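You operate a simulated robot arm through the tools that you are given. There is no shell and no other tool.

The job below is to be done with a simulated robot arm. You get a single attempt, and the scene is never put back.

## Task
Torque the three cover bolts to 6 N m, in number order.
Fine: use the orange driver and stand it back in its dock.

The check looks at the end state, three seconds after you hand in, the way a careful person would. Anything else that was tipped, shoved, dropped, spilled or broken makes it a failure. Lids that push on must go on centred and level and be pressed home; caps that screw on are set level and turned clockwise until they are tight.

## Robot
A 7-joint arm with a two-finger parallel gripper, fixed in place. Base frame: the origin is on the floor under the middle of its stand, x ahead of it, y to its left, z up; the work surface is at about z = 0.66. Units: m, rad, N and s.
With the tool pointing down near the work surface it reaches from about 0.1 to 0.68 m from the base axis. Its first joint turns from -2.496 to 2.496 rad. Payload 3 kg.
The tool frame sits at the grasp point between the pads (the TCP): z along the fingers, y along the line on which they close. The tips reach 0.03 m beyond it. The gripper opens to 0.11 m. The fingers are 0.02 m wide and 0.01 m thick; the gripper's body (0.048 by 0.112 m) begins 0.055 m behind the TCP.
Orientation is told as [roll, pitch, yaw] about the base's x, y, z axes, in that order, counted from this pose: with the fingers straight down and closing along the base's y, the tool's x points along the base's -x, its y along +y and its z along -z.

## Interface
- The arm moves only by the tool move_arm. Its arguments are lists of equal length, an entry for each row: "linear": the shift along the base's x, y, z in mm, a list of three; "rot": the turn, a rotation vector about the base's x, y, z in rad, a list of three; "fingers": the opening, from 0 (shut) to 1 (fully open). In form: {"linear": [[dx, dy, dz], ...], "rot": [[ax, ay, az], ...], "fingers": [fingers, ...]}. A call has 1 to 20 rows; each row shifts and turns the commanded pose from where the row before left it. Rows are played at 5 a second. More than 0.05 m and 0.15 rad between two rows, or a gripper value outside its range, and nothing of the call is played. Where a pose cannot be reached the arm comes as near as it can. A force on the tool above 40 N (or 10 N above the force at the start of the call, whichever is more), or a blocked arm, ends the call early, and 0.2 s more pass. The fingers move at their own pace (about 0.108 m/s each) and stop on an object; they squeeze with about 40 N. The grip force told is the motor's: it shows also when the fingers shut on nothing. Time passes only in rows, and 0.2 s behind the last, so rows that do not move let the fingers close. The reply holds the time, the measured pose of the TCP, the force on the tool along the base axes, the opening and the grip force, in the units named above and with some noise, with the torque about the TCP (base axes, N m) and any sound that the robot's microphone picked up, and new pictures: "views" is both (left out), scene, wrist or none.
- Cameras (640 x 400 px; columns grow to the right, rows downward): "scene" is fixed at [0.0485, 0.5015, 1.3157]; the picture's right is [-0.72, -0.69, 0.00], its down [-0.33, 0.35, -0.88] and it looks along [0.61, -0.63, -0.48] (base axes); focal length 366 px, centre (320, 200). "wrist" rides on the gripper at [0.072, 0.017, -0.103] in the tool frame; the picture's right is [-0.23, 0.97, 0.00], its down [-0.76, -0.18, -0.62] and it looks along [-0.61, -0.14, 0.78] (tool axes); focal length 222 px, centre (320, 200). There is no depth. A picture from a camera that has moved, and an enlarged one, comes with that camera's place and axes in the base frame and with its lens.
- lift_body(by): slides the trunk up (or, below 0, down) by that many m; the arm rides with it, the base frame stays. It gives what a move gives, with no picture.
- close_up(camera, box): a new picture of the part [left, top, right, bottom] of that camera's present view, enlarged. The clock stands still meanwhile.
- sign_off(): hands the job in; it is judged then, once.

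Nothing tells you positions but the pictures and the camera data. Unless the task says otherwise, let go and move clear before handing in.

The tools are called after "Call:" as name(argument=value, ...) on one line, values as JSON. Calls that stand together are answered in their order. move_arm: Moves the arm, as the interface text tells. Its arguments: {"type":"object","properties":{"linear":{"type":"array","items":{"type":"array","items":{"type":"number"}}},"rot":{"type":"array","items":{"type":"array","items":{"type":"number"}}},"fingers":{"type":"array","items":{"type":"number"}},"views":{"type":"string","enum":["both","scene","wrist","none"]}},"required":["linear","rot","fingers"]} The other tools are called the same way: lift_body (by) moves the trunk up or down; close_up (camera, box) takes an enlarged picture of a part of a camera's view; sign_off () hands the job in.

At the start:

```text
clock: 0.0
position: [0.7351, -0.1965, 1.097]
ee_rot: [0.0, -0.001, 0.002]
contact_force: [-0.1, -0.2, 0.1]
moment: [-0.01, 0.01, 0.02]
finger_gap: 0.1097
gripper_force: 0.0
trunk travel left (down, up): [-0.75, 0.14]
```

scene: 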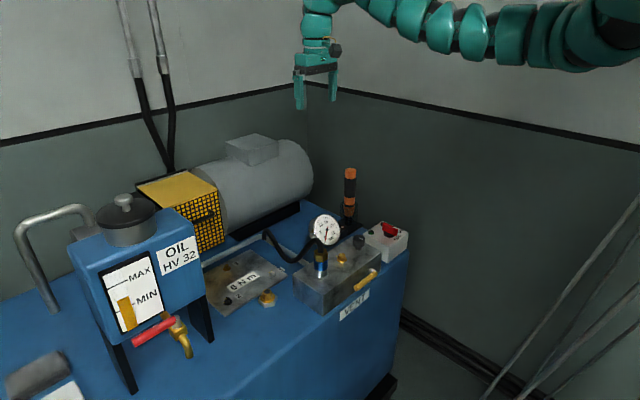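
wrist: 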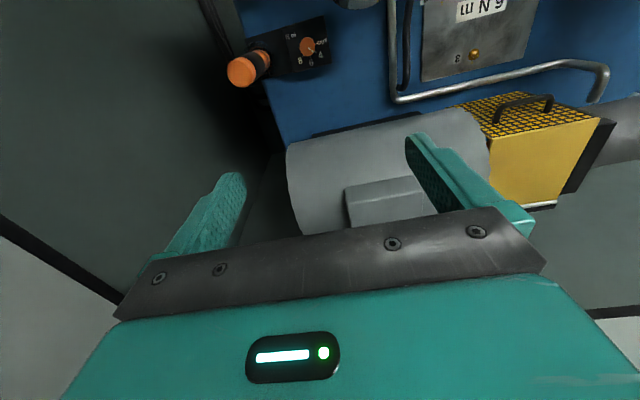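

I see a blue hydraulic power unit with a tank, motor, a cover plate labelled "6 N m", a manifold block with a gauge, and an orange driver standing in a dock beside a dial. I'll take enlarged pictures before moving anything.

Call:
close_up(camera="scene", box=[190, 230, 310, 320])

Call:
close_up(camera="scene", box=[280, 150, 420, 320])

Call:
close_up(camera="wrist", box=[210, 0, 350, 110])

Call:
close_up(camera="wrist", box=[380, 0, 620, 120])

```text
4.44 times, centred on (250, 275) of scene
camera zoom: at [0.0485, 0.5015, 1.3157], right [-0.72, -0.69, 0.0], down [-0.33, 0.35, -0.88], along [0.61, -0.63, -0.48], focal length 1626 px, centre (631, -133)
```

zoom: 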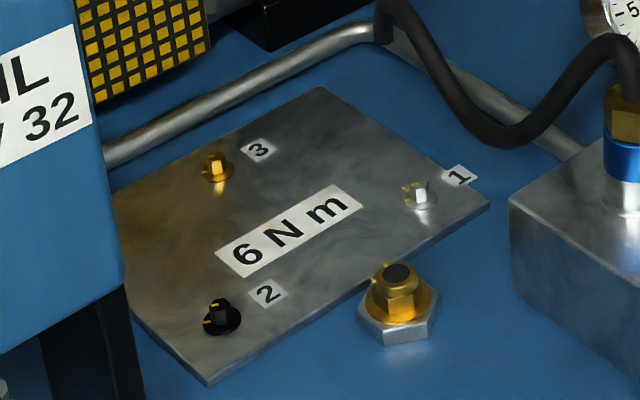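

```text
2.35 times, centred on (350, 235) of scene
camera zoom: at [0.0485, 0.5015, 1.3157], right [-0.72, -0.69, 0.0], down [-0.33, 0.35, -0.88], along [0.61, -0.63, -0.48], focal length 861 px, centre (249, 118)
```

zoom: 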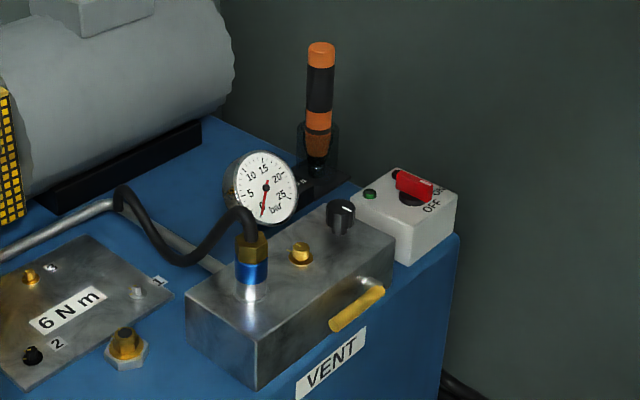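

```text
3.64 times, centred on (280, 55) of wrist
camera zoom: at [0.6628, -0.1796, 1.2008], right [0.23, 0.97, 0.0], down [0.76, -0.18, 0.62], along [0.61, -0.14, -0.78], focal length 808 px, centre (466, 727)
```

zoom: 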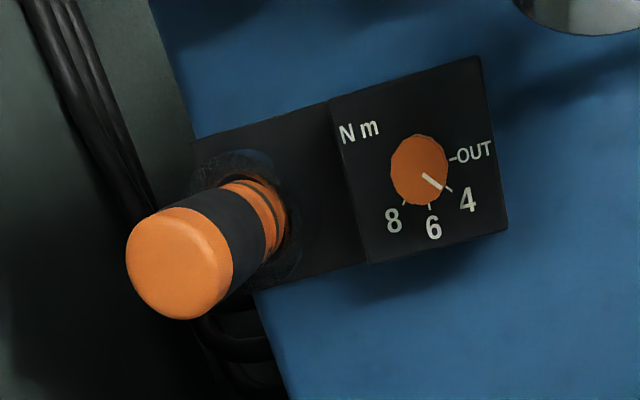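

```text
2.67 times, centred on (500, 60) of wrist
camera zoom: at [0.6628, -0.1796, 1.2008], right [0.23, 0.97, 0.0], down [0.76, -0.18, 0.62], along [0.61, -0.14, -0.78], focal length 592 px, centre (-160, 573)
```

zoom: 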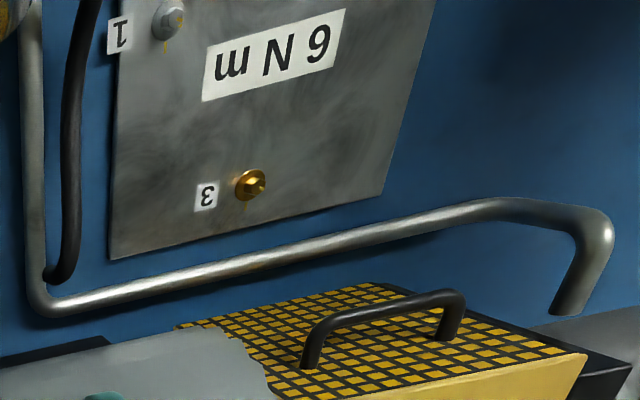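

The driver appears to stand at about (0.69, -0.29), top near z = 0.86, and the dial beside it (about (0.69, -0.21)) points at 4. The bolts sit near (0.67, 0.04), (0.675, 0.18) and (0.78, 0.11). I'll pull the arm back towards the base for a better look at the dock and the cover.

Call:
move_arm(linear=[[-45, 0, 0], [-45, 0, 0], [-45, 0, 0], [-45, 0, 0], [-40, 0, 0]], rot=[[0, 0, 0], [0, 0, 0], [0, 0, 0], [0, 0, 0], [0, 0, 0]], fingers=[1, 1, 1, 1, 1])

```text
clock: 1.2
position: [0.713, -0.1948, 1.0963]
ee_rot: [0.001, 0.001, 0.001]
contact_force: [-0.2, 0.2, 0.1]
moment: [0.01, -0.02, 0.0]
finger_gap: 0.1099
gripper_force: 0.0
out of reach, approached as far as the arm can: row 1, 2, 3, 4, 5
trunk travel left (down, up): [-0.75, 0.14]
camera wrist: at [0.6408, -0.1793, 1.2008], right [0.23, 0.97, 0.0], down [0.76, -0.18, 0.62], along [0.61, -0.14, -0.78], focal length 222 px, centre (320, 200)
```

scene: 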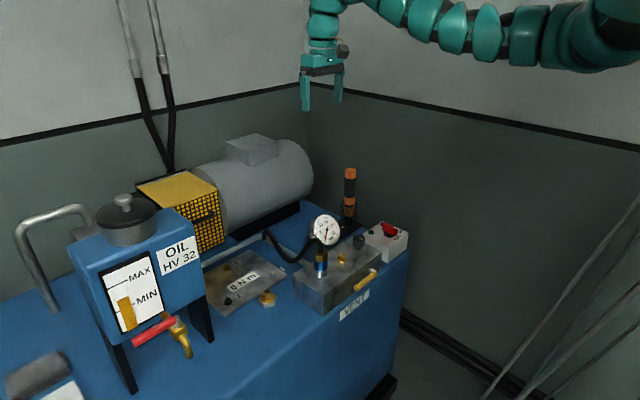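
wrist: 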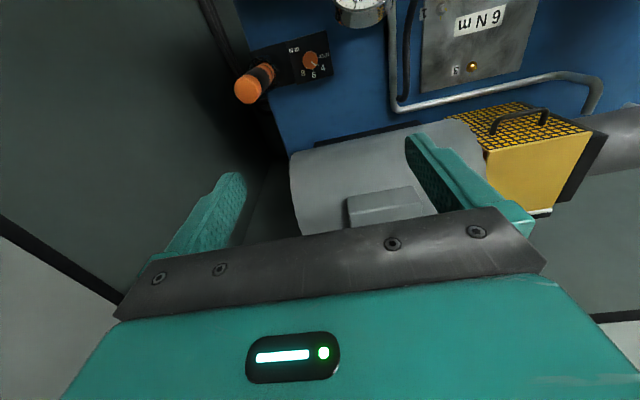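

The arm only came back about 22 mm at this height, so it's near a fold limit. I'll go down a little here and see how the pose follows.

Call:
move_arm(linear=[[0, 0, -40], [0, 0, -40], [0, 0, -20]], rot=[[0, 0, 0], [0, 0, 0], [0, 0, 0]], fingers=[1, 1, 1])

```text
clock: 2.0
position: [0.7119, -0.1958, 0.9987]
ee_rot: [0.0, 0.002, 0.002]
contact_force: [-0.5, -0.1, 0.2]
moment: [-0.01, 0.03, -0.02]
finger_gap: 0.11
gripper_force: 0.2
trunk travel left (down, up): [-0.75, 0.14]
camera wrist: at [0.6398, -0.1798, 1.101], right [0.23, 0.97, 0.0], down [0.76, -0.18, 0.62], along [0.61, -0.14, -0.78], focal length 222 px, centre (320, 200)
```

scene: 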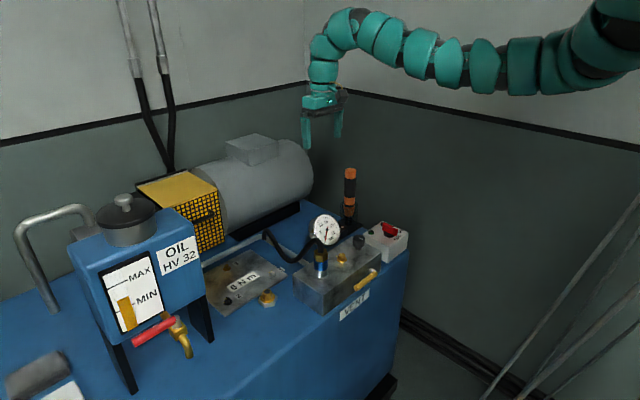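
wrist: 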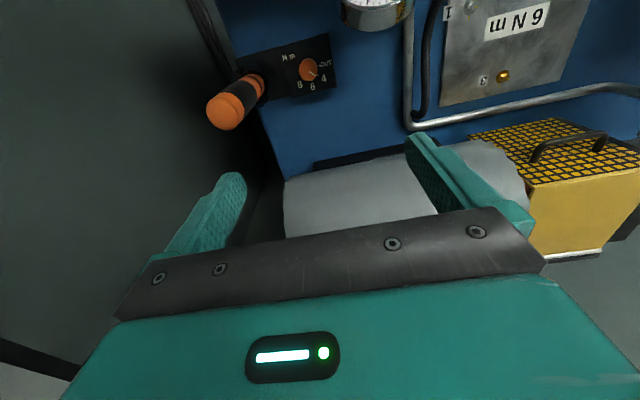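

It follows fine from where it stopped. Now I'll bring the tool back towards the base at this lower height.

Call:
move_arm(linear=[[-40, 0, 0], [-40, 0, 0], [-40, 0, 0], [-40, 0, 0]], rot=[[0, 0, 0], [0, 0, 0], [0, 0, 0], [0, 0, 0]], fingers=[1, 1, 1, 1])

```text
clock: 3.0
position: [0.5834, -0.2173, 0.9367]
ee_rot: [-0.002, -0.003, 0.0]
contact_force: [-0.1, -0.3, -0.3]
moment: [0.03, 0.01, -0.01]
finger_gap: 0.1098
gripper_force: 0.1
out of reach, approached as far as the arm can: row 1, 2, 3, 4
trunk travel left (down, up): [-0.75, 0.14]
camera wrist: at [0.5116, -0.2004, 1.0407], right [0.23, 0.97, 0.0], down [0.76, -0.17, 0.63], along [0.61, -0.14, -0.78], focal length 222 px, centre (320, 200)
```

scene: 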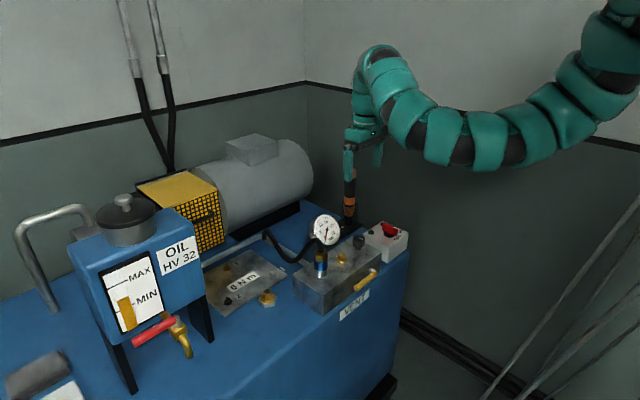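
wrist: 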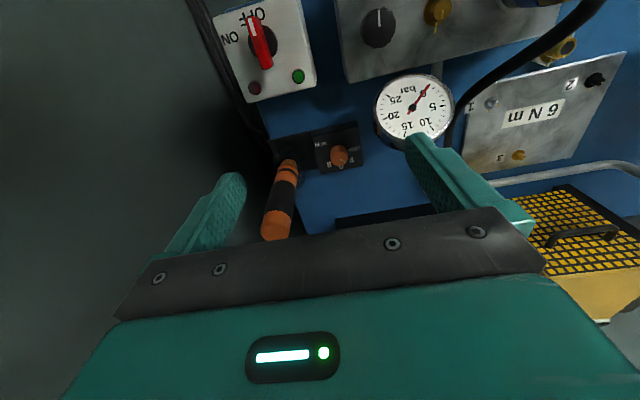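

The wrist camera now has a good view of the dock, the dial, the gauge and the cover. I'll enlarge these.

Call:
close_up(camera="wrist", box=[250, 100, 380, 240])

Call:
close_up(camera="wrist", box=[440, 30, 640, 190])

Call:
close_up(camera="wrist", box=[200, 0, 460, 160])

Call:
close_up(camera="scene", box=[320, 20, 640, 220])

```text
2.86 times, centred on (315, 170) of wrist
camera zoom: at [0.5116, -0.2004, 1.0407], right [0.23, 0.97, 0.0], down [0.76, -0.17, 0.63], along [0.61, -0.14, -0.78], focal length 635 px, centre (334, 286)
```

zoom: 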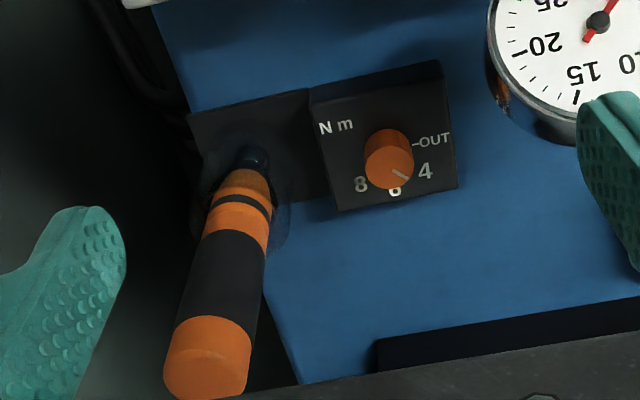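

```text
2.50 times, centred on (540, 110) of wrist
camera zoom: at [0.5116, -0.2004, 1.0407], right [0.23, 0.97, 0.0], down [0.76, -0.17, 0.63], along [0.61, -0.14, -0.78], focal length 555 px, centre (-230, 425)
```

zoom: 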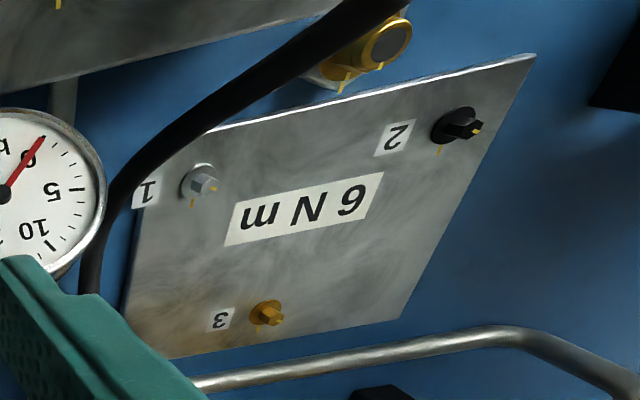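

```text
2.46 times, centred on (330, 80) of wrist
camera zoom: at [0.5116, -0.2004, 1.0407], right [0.23, 0.97, 0.0], down [0.76, -0.17, 0.63], along [0.61, -0.14, -0.78], focal length 547 px, centre (295, 495)
```

zoom: 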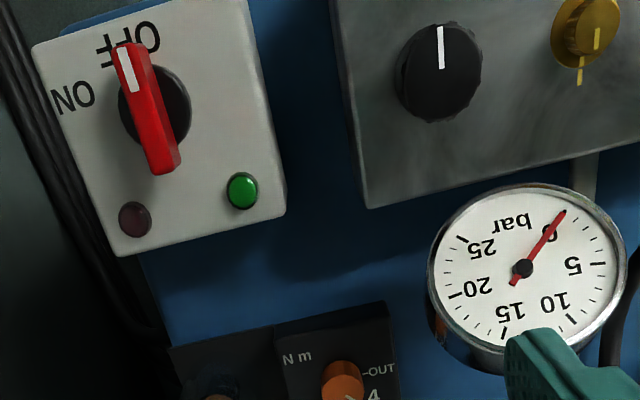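

```text
2.00 times, centred on (480, 120) of scene
camera zoom: at [0.0485, 0.5015, 1.3157], right [-0.72, -0.69, 0.0], down [-0.33, 0.35, -0.88], along [0.61, -0.63, -0.48], focal length 732 px, centre (0, 360)
```

zoom: 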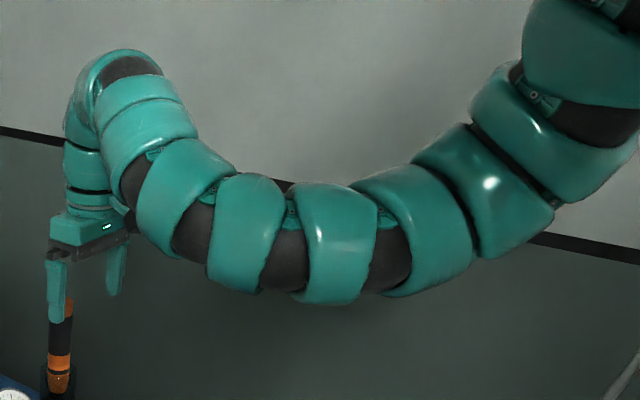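

The bolts' witness marks don't line up, so they are loose. The system reads 0 bar and is switched OFF. The dial knob is at about (0.693, -0.209, 0.705), with OUT, 4, 6 and 8 at +90°, +45°, 0° and -45°, and its pointer is on 4. It needs a 45° clockwise turn to 6, so I'll go above it with the tool yawed so the body keeps clear of the driver and gauge.

Call:
move_arm(linear=[[20, 1, 0], [20, 1, 0], [20, 1, 0], [20, 1, 0], [10, 2, 0], [10, 2, 0], [5, 0, 0], [5, 0, 0]], rot=[[0, 0, -0.147], [0, 0, -0.147], [0, 0, -0.147], [0, 0, -0.147], [0, 0, -0.147], [0, 0, -0.147], [0, 0, -0.147], [0, 0, -0.147]], fingers=[1, 1, 1, 1, 1, 1, 1, 1])

```text
clock: 4.8
position: [0.6963, -0.2077, 0.936]
ee_rot: [0.0, 0.003, -1.177]
contact_force: [-0.3, 0.5, -0.9]
moment: [-0.01, 0.0, -0.03]
finger_gap: 0.11
gripper_force: 0.1
trunk travel left (down, up): [-0.75, 0.14]
camera wrist: at [0.6841, -0.1357, 1.0396], right [0.99, 0.16, 0.0], down [0.13, -0.77, 0.62], along [0.1, -0.61, -0.78], focal length 222 px, centre (320, 200)
```

scene: 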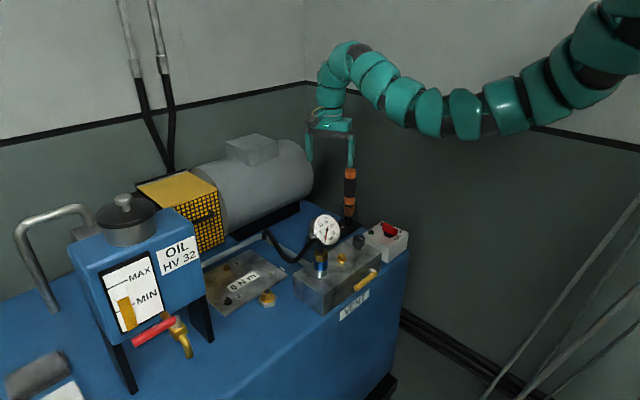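
wrist: 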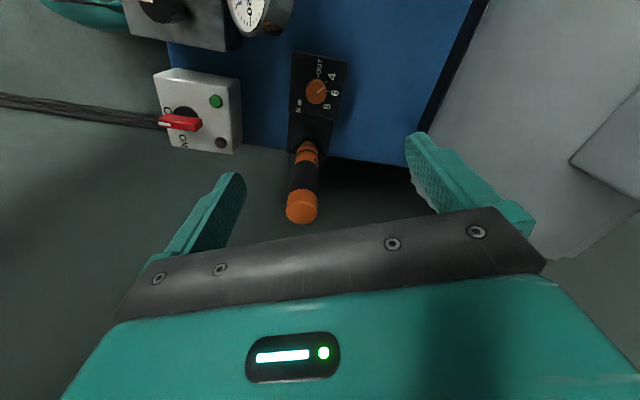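

The yaw is good. I'll enlarge the dial and driver from here to refine their positions.

Call:
close_up(camera="wrist", box=[270, 40, 370, 120])

Call:
close_up(camera="wrist", box=[260, 120, 350, 240])

Call:
close_up(camera="wrist", box=[120, 0, 320, 160])

```text
5.00 times, centred on (320, 80) of wrist
camera zoom: at [0.6841, -0.1357, 1.0396], right [0.99, 0.16, 0.0], down [0.13, -0.77, 0.62], along [0.1, -0.61, -0.78], focal length 1111 px, centre (320, 800)
```

zoom: 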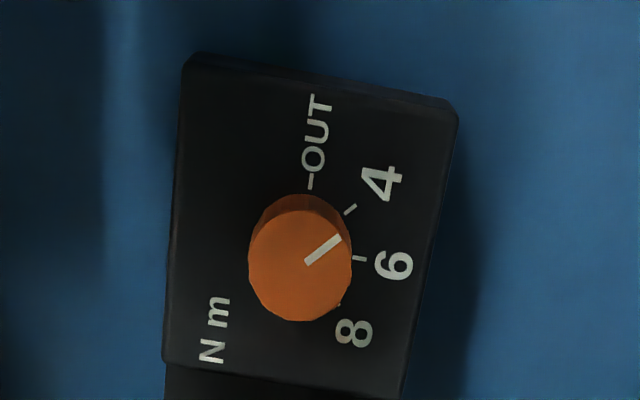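

```text
3.33 times, centred on (305, 180) of wrist
camera zoom: at [0.6841, -0.1357, 1.0396], right [0.99, 0.16, 0.0], down [0.13, -0.77, 0.62], along [0.1, -0.61, -0.78], focal length 740 px, centre (370, 267)
```

zoom: 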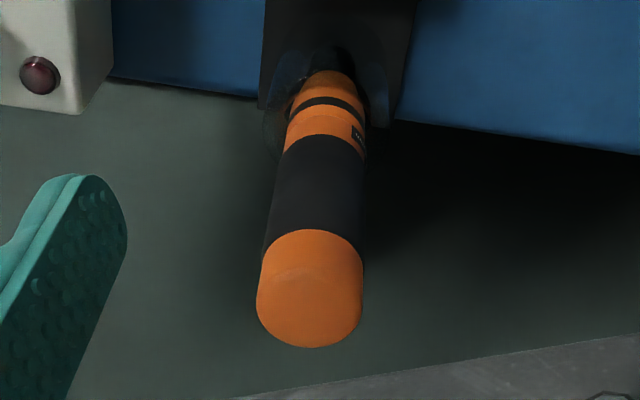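

```text
2.50 times, centred on (220, 80) of wrist
camera zoom: at [0.6841, -0.1357, 1.0396], right [0.99, 0.16, 0.0], down [0.13, -0.77, 0.62], along [0.1, -0.61, -0.78], focal length 555 px, centre (570, 500)
```

zoom: 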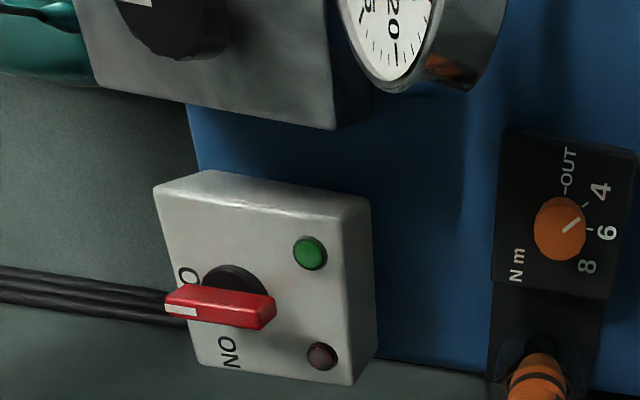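

The new estimates agree: knob centre at (0.6925, -0.2105) and driver axis at (0.691, -0.2925), top at 0.86. I'll lower the trunk slightly for reach margin, then centre over the knob with the fingers partly closed.

Call:
lift_body(by=-0.05)

Call:
move_arm(linear=[[-2, -1.5, -20], [-1.8, -1.3, -30], [0, 0, -30], [0, 0, -10]], rot=[[0, 0, 0.05], [0, 0, 0.045], [0, 0, 0], [0, 0, 0]], fingers=[0.55, 0.55, 0.55, 0.55])

```text
clock: 5.7
position: [0.6955, -0.2079, 0.8863]
ee_rot: [-0.002, 0.001, -1.174]
contact_force: [0.5, -0.7, 0.5]
moment: [-0.01, -0.01, -0.01]
finger_gap: 0.11
gripper_force: 0.1
trunk travel left (down, up): [-0.7, 0.19]
```

```text
clock: 6.7
position: [0.6908, -0.2121, 0.7962]
ee_rot: [0.0, 0.0, -1.08]
contact_force: [0.2, 0.7, -0.3]
moment: [0.0, 0.01, -0.02]
finger_gap: 0.0607
gripper_force: 0.1
trunk travel left (down, up): [-0.7, 0.19]
camera wrist: at [0.6729, -0.1405, 0.9002], right [0.97, 0.26, 0.0], down [0.2, -0.76, 0.62], along [0.16, -0.6, -0.78], focal length 222 px, centre (320, 200)
```

scene: 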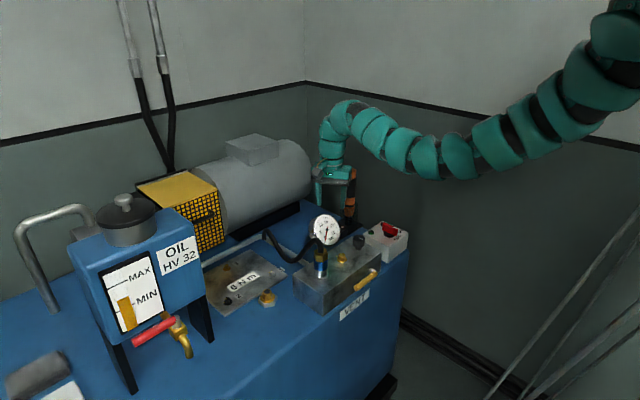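
wrist: 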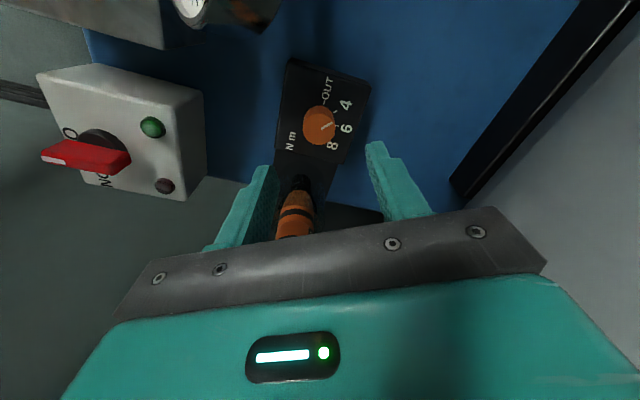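

I'm above the knob with the fingers open 60 mm. One more enlargement will check the centring before I descend.

Call:
close_up(camera="wrist", box=[240, 60, 400, 260])

Call:
close_up(camera="scene", box=[290, 90, 420, 240])

```text
2.00 times, centred on (320, 160) of wrist
camera zoom: at [0.6729, -0.1405, 0.9002], right [0.97, 0.26, 0.0], down [0.2, -0.76, 0.62], along [0.16, -0.6, -0.78], focal length 444 px, centre (320, 280)
```

zoom: 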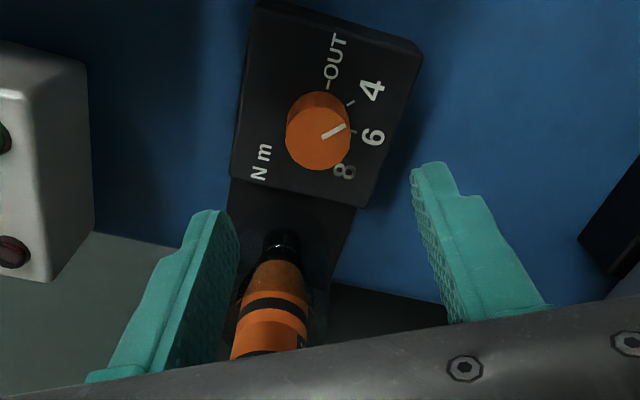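

```text
2.67 times, centred on (355, 165) of scene
camera zoom: at [0.0485, 0.5015, 1.3157], right [-0.72, -0.69, 0.0], down [-0.33, 0.35, -0.88], along [0.61, -0.63, -0.48], focal length 976 px, centre (227, 293)
```

zoom: 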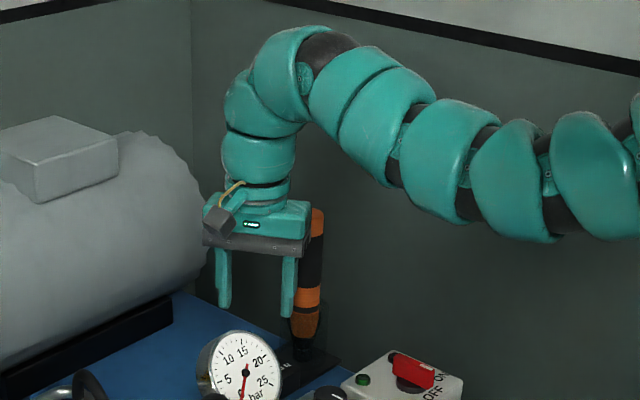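

The knob is centred under the tool to within about 2 mm. I'll descend slowly to knob height.

Call:
move_arm(linear=[[1, 0, -20], [0.5, 0, -20], [0, 0, -15], [0, 0, -10]], rot=[[0, 0, -0.04], [0, 0, -0.03], [0, 0, 0], [0, 0, 0]], fingers=[0.55, 0.55, 0.55, 0.55])

Call:
close_up(camera="wrist", box=[220, 60, 420, 260])

Call:
close_up(camera="scene", box=[290, 130, 400, 260])

```text
clock: 7.7
position: [0.6924, -0.2137, 0.7306]
ee_rot: [0.0, 0.0, -1.151]
contact_force: [-0.5, 0.4, -0.3]
moment: [0.0, 0.05, 0.0]
finger_gap: 0.0603
gripper_force: 0.0
trunk travel left (down, up): [-0.7, 0.19]
camera wrist: at [0.6782, -0.139, 0.8338], right [0.98, 0.19, 0.0], down [0.15, -0.77, 0.62], along [0.12, -0.61, -0.78], focal length 222 px, centre (320, 200)
```

scene: 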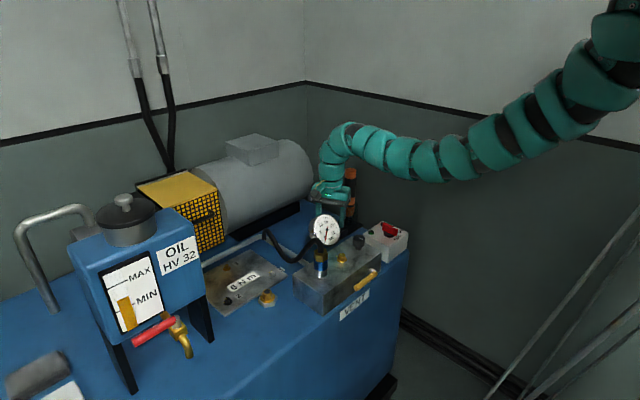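
wrist: 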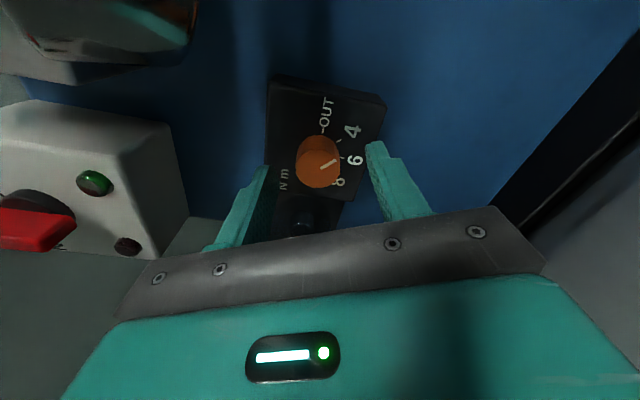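

```text
2.00 times, centred on (320, 160) of wrist
camera zoom: at [0.6782, -0.139, 0.8338], right [0.98, 0.19, 0.0], down [0.15, -0.77, 0.62], along [0.12, -0.61, -0.78], focal length 444 px, centre (320, 280)
```

zoom: 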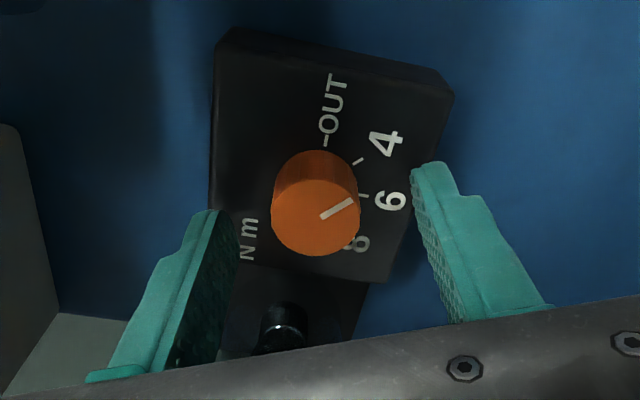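

```text
3.08 times, centred on (345, 195) of scene
camera zoom: at [0.0485, 0.5015, 1.3157], right [-0.72, -0.69, 0.0], down [-0.33, 0.35, -0.88], along [0.61, -0.63, -0.48], focal length 1126 px, centre (243, 215)
```

zoom: 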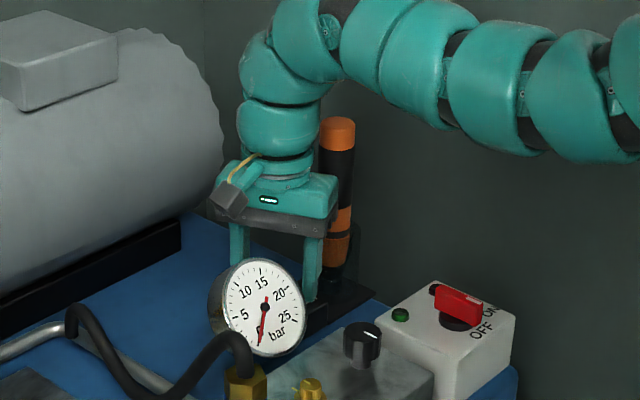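

The knob is centred between the fingers and its top is just below the tips. I'll go down 9 mm more and close on it.

Call:
move_arm(linear=[[0, 0, -5], [0, 0, -4], [0, 0, 0], [0, 0, 0], [0, 0, 0]], rot=[[0, 0, 0], [0, 0, 0], [0, 0, 0], [0, 0, 0], [0, 0, 0]], fingers=[0.55, 0.55, 0.2, 0.2, 0.2])

Call:
close_up(camera="wrist", box=[220, 60, 420, 260])

```text
clock: 8.9
position: [0.6911, -0.211, 0.7201]
ee_rot: [-0.003, 0.002, -1.15]
contact_force: [-11.9, -3.5, -5.7]
moment: [-0.42, -0.58, 0.04]
finger_gap: 0.0272
gripper_force: 45.5
trunk travel left (down, up): [-0.7, 0.19]
camera wrist: at [0.6778, -0.1393, 0.8248], right [0.98, 0.19, 0.0], down [0.15, -0.77, 0.62], along [0.12, -0.61, -0.78], focal length 222 px, centre (320, 200)
```

scene: 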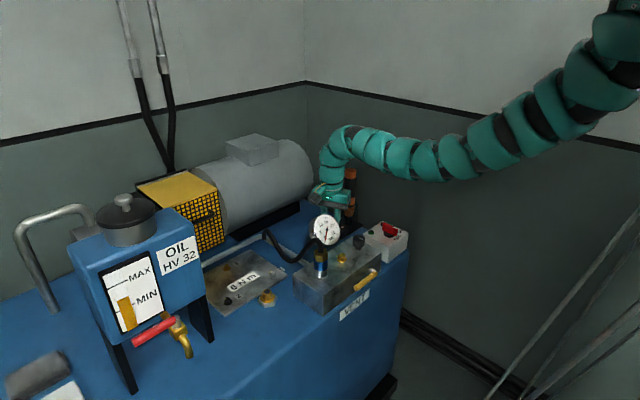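
wrist: 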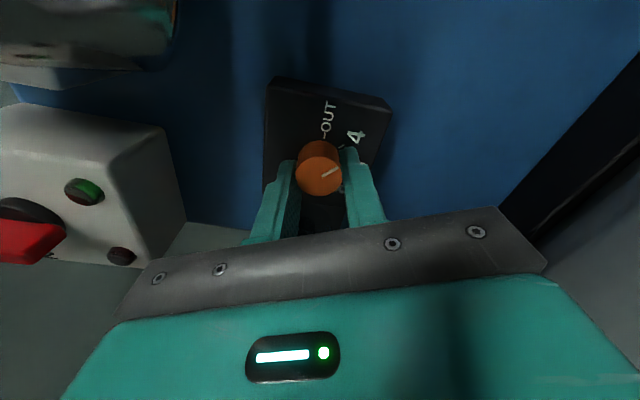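

```text
2.00 times, centred on (320, 160) of wrist
camera zoom: at [0.6778, -0.1393, 0.8248], right [0.98, 0.19, 0.0], down [0.15, -0.77, 0.62], along [0.12, -0.61, -0.78], focal length 444 px, centre (320, 280)
```

zoom: 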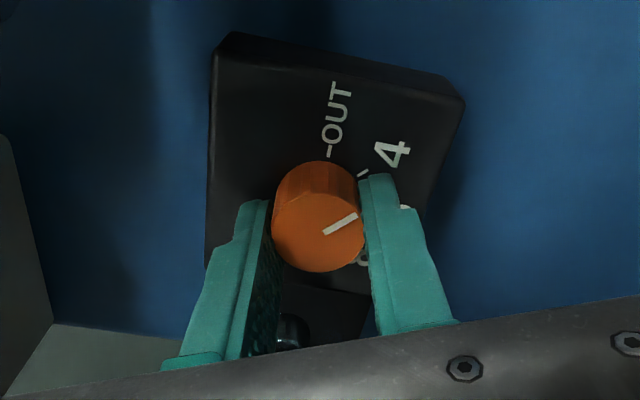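

The knob is held with a 27 mm gap. I'll turn it 45° clockwise, from 4 to 6.

Call:
move_arm(linear=[[-0.5, 0, 0], [0, 0, 0], [0, 0, 0], [0, 0, 0], [0, 0, 0], [0, 0, 0], [0, 0, 0]], rot=[[0, 0, -0.1], [0, 0, -0.12], [0, 0, -0.12], [0, 0, -0.12], [0, 0, -0.12], [0, 0, -0.12], [0, 0, -0.085]], fingers=[0.2, 0.2, 0.2, 0.2, 0.2, 0.2, 0.2])

Call:
close_up(camera="wrist", box=[220, 60, 420, 260])

```text
clock: 10.6
position: [0.6906, -0.2113, 0.7224]
ee_rot: [-0.007, 0.0, -1.929]
contact_force: [-8.7, -3.8, 0.5]
moment: [0.39, -0.79, 0.03]
finger_gap: 0.0271
gripper_force: 45.3
trunk travel left (down, up): [-0.7, 0.19]
stopped in row 7: the force on the tool passed its limit at 41 N (the readings are from after the stop); the commanded pose is now the measured one
camera wrist: at [0.7324, -0.1496, 0.8247], right [0.83, -0.55, -0.01], down [-0.43, -0.65, 0.63], along [-0.35, -0.52, -0.78], focal length 222 px, centre (320, 200)
```

scene: 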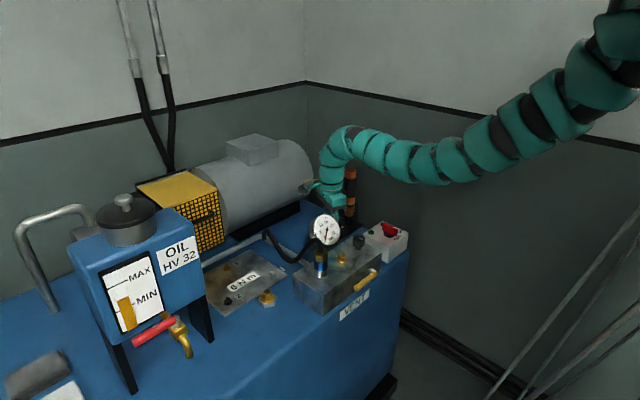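
wrist: 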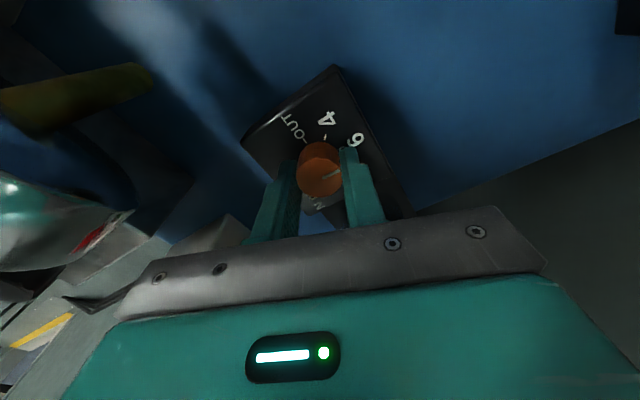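

```text
2.00 times, centred on (320, 160) of wrist
camera zoom: at [0.7324, -0.1496, 0.8247], right [0.83, -0.55, -0.01], down [-0.43, -0.65, 0.63], along [-0.35, -0.52, -0.78], focal length 444 px, centre (320, 280)
```

zoom: 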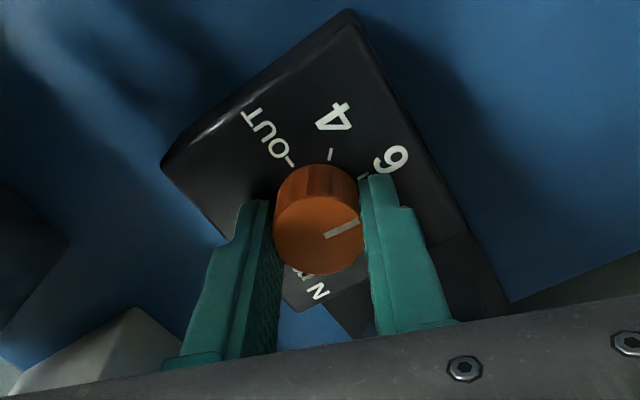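

The knob turned almost the full 45°, but the force limit tripped on the last row. I'll look for contact near the motor before doing anything else.

Call:
close_up(camera="scene", box=[280, 140, 400, 260])

Call:
close_up(camera="wrist", box=[290, 60, 390, 160])

```text
3.33 times, centred on (340, 200) of scene
camera zoom: at [0.0485, 0.5015, 1.3157], right [-0.72, -0.69, 0.0], down [-0.33, 0.35, -0.88], along [0.61, -0.63, -0.48], focal length 1220 px, centre (253, 200)
```

zoom: 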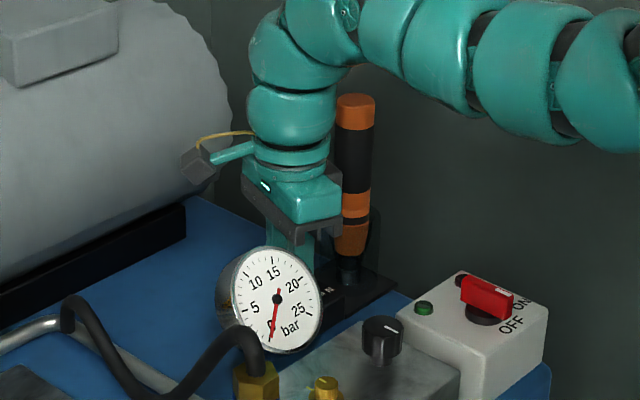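

```text
4.00 times, centred on (340, 110) of wrist
camera zoom: at [0.7324, -0.1496, 0.8247], right [0.83, -0.55, -0.01], down [-0.43, -0.65, 0.63], along [-0.35, -0.52, -0.78], focal length 888 px, centre (240, 560)
```

zoom: 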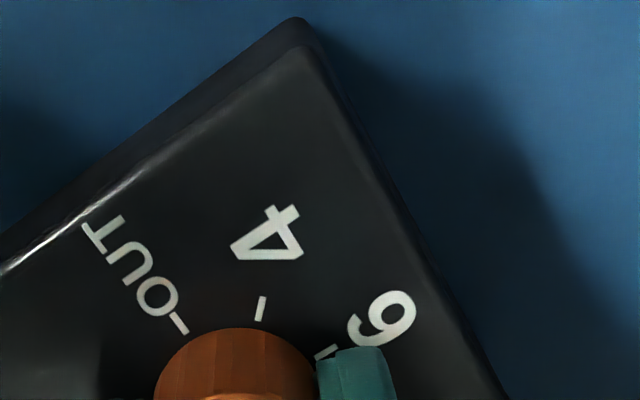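

Nothing seems to be touching the motor, and the yaw reached -1.93. I'll release the knob, rise a little, and read the pointer.

Call:
move_arm(linear=[[0, 0, 0], [0, 0, 0], [0, 0, 10], [0, 0, 20], [0, 0, 30]], rot=[[0, 0, 0], [0, 0, 0], [0, 0, 0], [0, 0, 0], [0, 0, 0]], fingers=[0.55, 0.55, 0.55, 0.55, 0.55])

Call:
close_up(camera="wrist", box=[240, 50, 400, 210])

```text
clock: 11.8
position: [0.6922, -0.2109, 0.78]
ee_rot: [-0.007, 0.002, -1.929]
contact_force: [-0.2, -0.1, 0.3]
moment: [-0.01, -0.01, 0.02]
finger_gap: 0.0606
gripper_force: 0.1
trunk travel left (down, up): [-0.7, 0.19]
camera wrist: at [0.733, -0.1492, 0.884], right [0.83, -0.55, -0.01], down [-0.43, -0.65, 0.62], along [-0.35, -0.52, -0.78], focal length 222 px, centre (320, 200)
```

scene: 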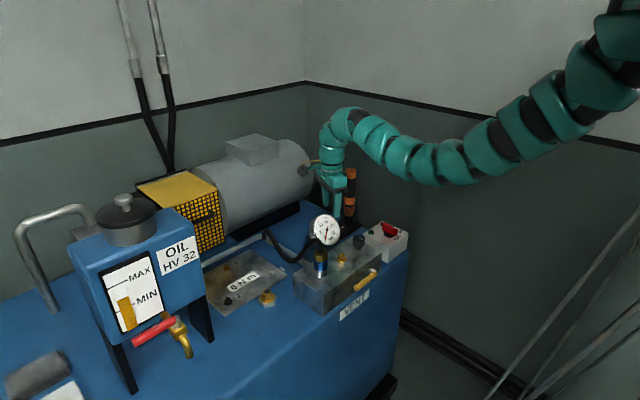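
wrist: 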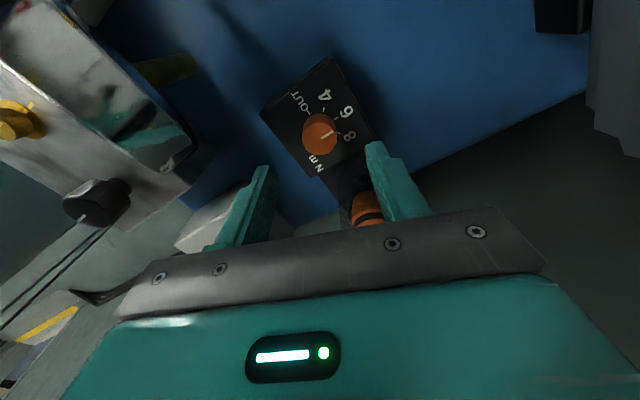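

```text
2.50 times, centred on (320, 130) of wrist
camera zoom: at [0.733, -0.1492, 0.884], right [0.83, -0.55, -0.01], down [-0.43, -0.65, 0.62], along [-0.35, -0.52, -0.78], focal length 555 px, centre (320, 375)
```

zoom: 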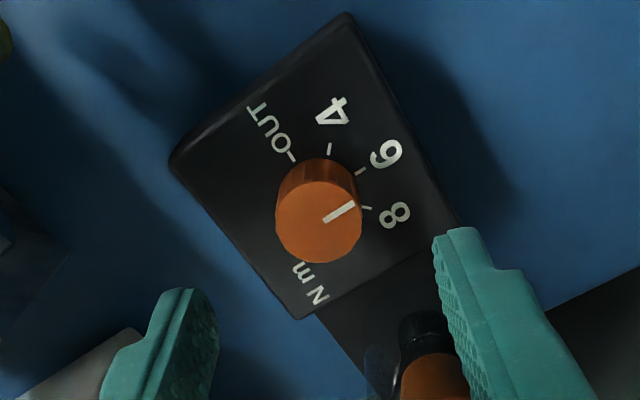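

The pointer now looks very close to 6. I'll enlarge it more to be sure it is on the tick.

Call:
close_up(camera="wrist", box=[295, 85, 355, 160])

```text
5.33 times, centred on (325, 122) of wrist
camera zoom: at [0.733, -0.1492, 0.884], right [0.83, -0.55, -0.01], down [-0.43, -0.65, 0.62], along [-0.35, -0.52, -0.78], focal length 1185 px, centre (293, 613)
```

zoom: 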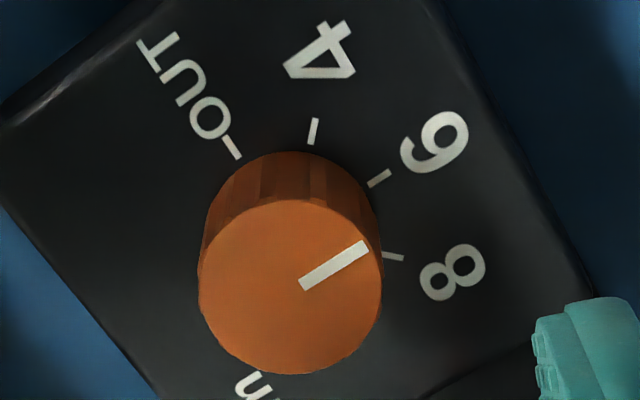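

The pointer is parallel to the 6 tick and pointing at it, so the dial is set. Now I'll rise clear, turn the tool back to zero yaw, and move above the driver.

Call:
move_arm(linear=[[0, 0, 45], [0, 0, 45], [0, 0, 45], [0, 0, 35], [0, -10, 0], [0, -10, 0], [0, -10, 0], [0, -10, 0], [0, -10, 0], [0, -10, 0], [0, -10, 0], [0, -10, 0], [0, -2, 0], [-1, 0, 0], [0, 0, 0], [0, 0, 0], [0, 0, 0]], rot=[[0, 0, 0], [0, 0, 0], [0, 0, 0], [0, 0, 0], [0, 0, 0.1484], [0, 0, 0.1484], [0, 0, 0.1484], [0, 0, 0.1484], [0, 0, 0.1484], [0, 0, 0.1484], [0, 0, 0.1484], [0, 0, 0.1484], [0, 0, 0.1484], [0, 0, 0.1484], [0, 0, 0.1484], [0, 0, 0.1484], [0, 0, 0.1482]], fingers=[0.55, 0.55, 0.55, 0.7, 0.8, 0.8, 0.8, 0.8, 0.8, 0.8, 0.8, 0.8, 0.8, 0.8, 0.8, 0.8, 0.8])

Call:
close_up(camera="wrist", box=[220, 60, 420, 240])

Call:
close_up(camera="scene", box=[290, 90, 420, 240])

```text
clock: 15.4
position: [0.701, -0.2969, 0.9505]
ee_rot: [-0.006, 0.001, 0.006]
contact_force: [0.1, -0.1, 0.0]
moment: [0.0, -0.01, 0.01]
finger_gap: 0.0879
gripper_force: 0.0
out of reach, approached as far as the arm can: row 4
trunk travel left (down, up): [-0.7, 0.19]
camera wrist: at [0.6294, -0.2798, 1.0538], right [0.22, 0.97, -0.01], down [0.76, -0.17, 0.62], along [0.61, -0.14, -0.78], focal length 222 px, centre (320, 200)
```

scene: 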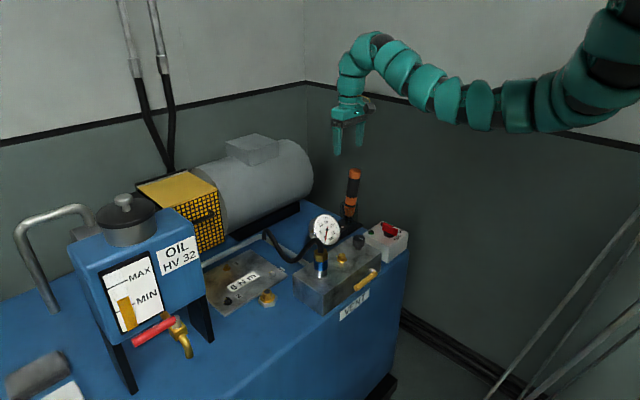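
wrist: 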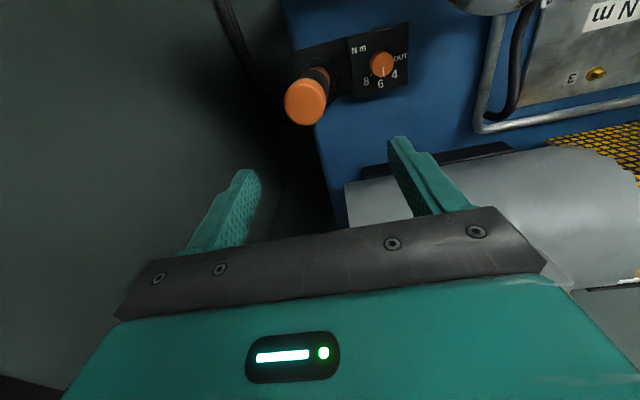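

```text
2.22 times, centred on (320, 150) of wrist
camera zoom: at [0.6294, -0.2798, 1.0538], right [0.22, 0.97, -0.01], down [0.76, -0.17, 0.62], along [0.61, -0.14, -0.78], focal length 494 px, centre (320, 311)
```

zoom: 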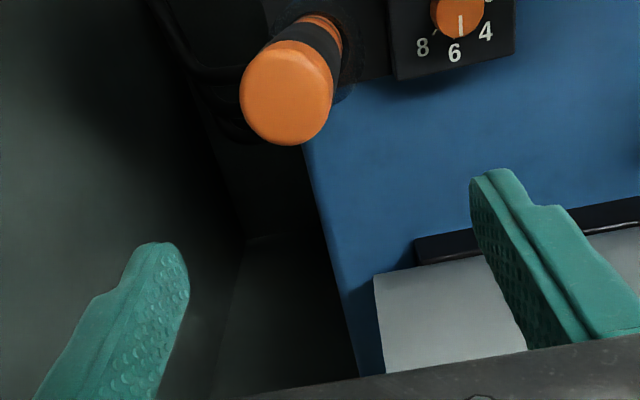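

```text
2.67 times, centred on (355, 165) of scene
camera zoom: at [0.0485, 0.5015, 1.3157], right [-0.72, -0.69, 0.0], down [-0.33, 0.35, -0.88], along [0.61, -0.63, -0.48], focal length 976 px, centre (227, 293)
```

zoom: 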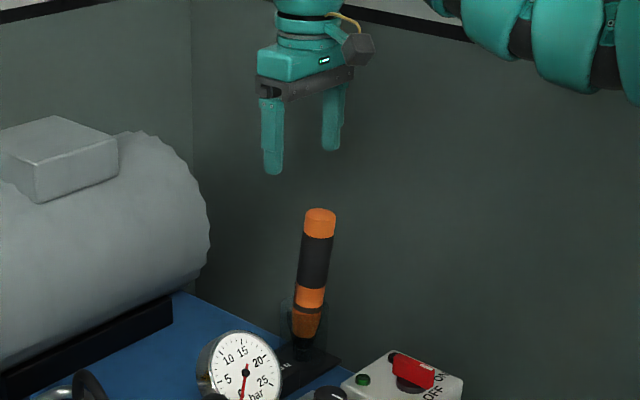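

The driver is now leaning a few degrees towards (-x, -y): its top has gone from about (0.691, -0.2925) to (0.679, -0.304). The gripper must have brushed it during or after the dial turn. It's still standing in its cup, but I'll look closely at it and the dock before grasping.

Call:
close_up(camera="wrist", box=[270, 10, 430, 130])

Call:
close_up(camera="scene", box=[325, 160, 375, 235])

```text
3.33 times, centred on (350, 70) of wrist
camera zoom: at [0.6294, -0.2798, 1.0538], right [0.22, 0.97, -0.01], down [0.76, -0.17, 0.62], along [0.61, -0.14, -0.78], focal length 740 px, centre (220, 633)
```

zoom: 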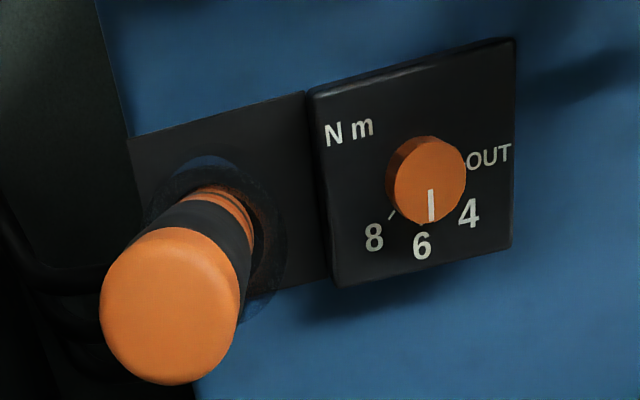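

```text
5.33 times, centred on (350, 198) of scene
camera zoom: at [0.0485, 0.5015, 1.3157], right [-0.72, -0.69, 0.0], down [-0.33, 0.35, -0.88], along [0.61, -0.63, -0.48], focal length 1951 px, centre (160, 213)
```

zoom: 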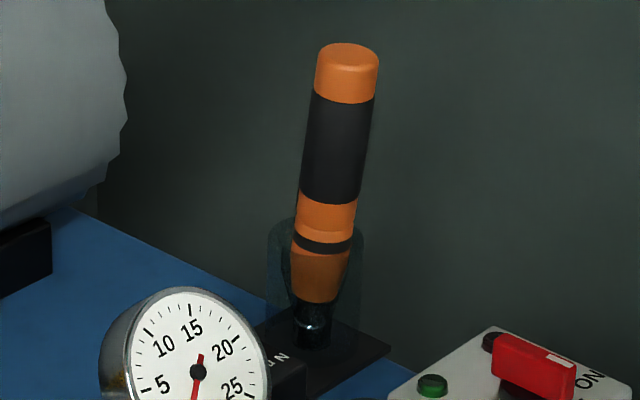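

The driver just leans inside its transparent cup, with the base still seated near (0.69, -0.294). I'll tilt the tool about 4.5° to match its axis and line up above it before descending.

Call:
move_arm(linear=[[-13, -5, -10], [-12.5, -5.3, -10], [0, 0, -5]], rot=[[0.028, -0.029, -0.003], [0.03, -0.029, -0.003], [0, 0, 0]], fingers=[0.8, 0.8, 0.8])

Call:
close_up(camera="scene", box=[310, 80, 400, 240])

Call:
close_up(camera="wrist", box=[210, 60, 430, 240])

```text
clock: 16.2
position: [0.6776, -0.3093, 0.9259]
ee_rot: [0.052, -0.058, -0.007]
contact_force: [0.2, -0.6, -0.1]
moment: [0.07, 0.0, 0.0]
finger_gap: 0.088
gripper_force: 0.0
trunk travel left (down, up): [-0.7, 0.19]
camera wrist: at [0.5985, -0.2974, 1.0253], right [0.23, 0.97, 0.06], down [0.72, -0.22, 0.66], along [0.65, -0.11, -0.75], focal length 222 px, centre (320, 200)
```

scene: 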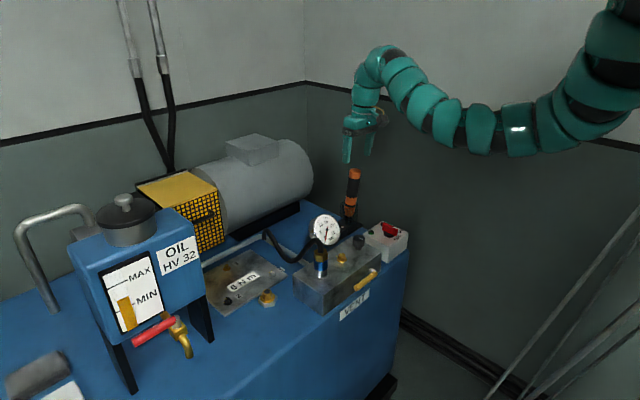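
wrist: 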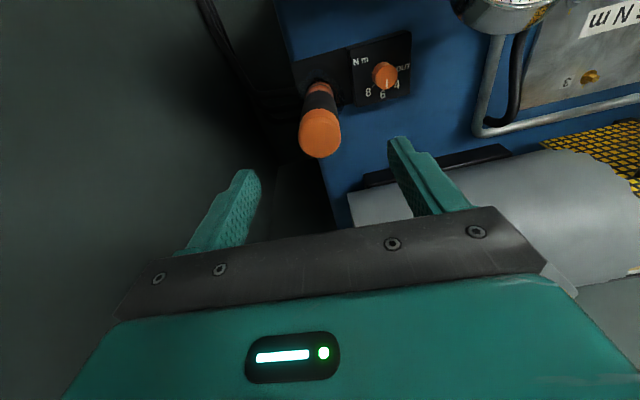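

```text
2.50 times, centred on (355, 160) of scene
camera zoom: at [0.0485, 0.5015, 1.3157], right [-0.72, -0.69, 0.0], down [-0.33, 0.35, -0.88], along [0.61, -0.63, -0.48], focal length 915 px, centre (232, 300)
```

zoom: 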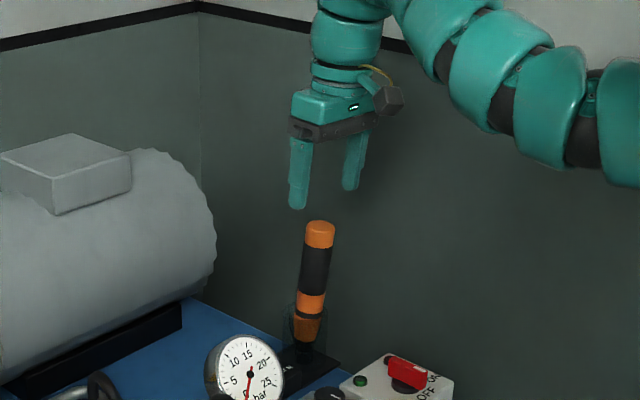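

```text
2.22 times, centred on (320, 150) of wrist
camera zoom: at [0.5985, -0.2974, 1.0253], right [0.23, 0.97, 0.06], down [0.72, -0.22, 0.66], along [0.65, -0.11, -0.75], focal length 494 px, centre (320, 311)
```

zoom: 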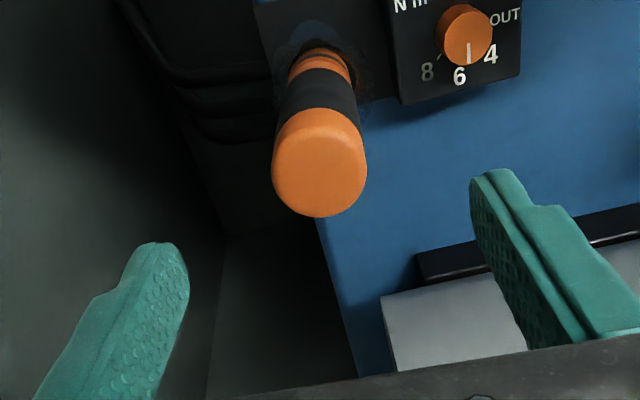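

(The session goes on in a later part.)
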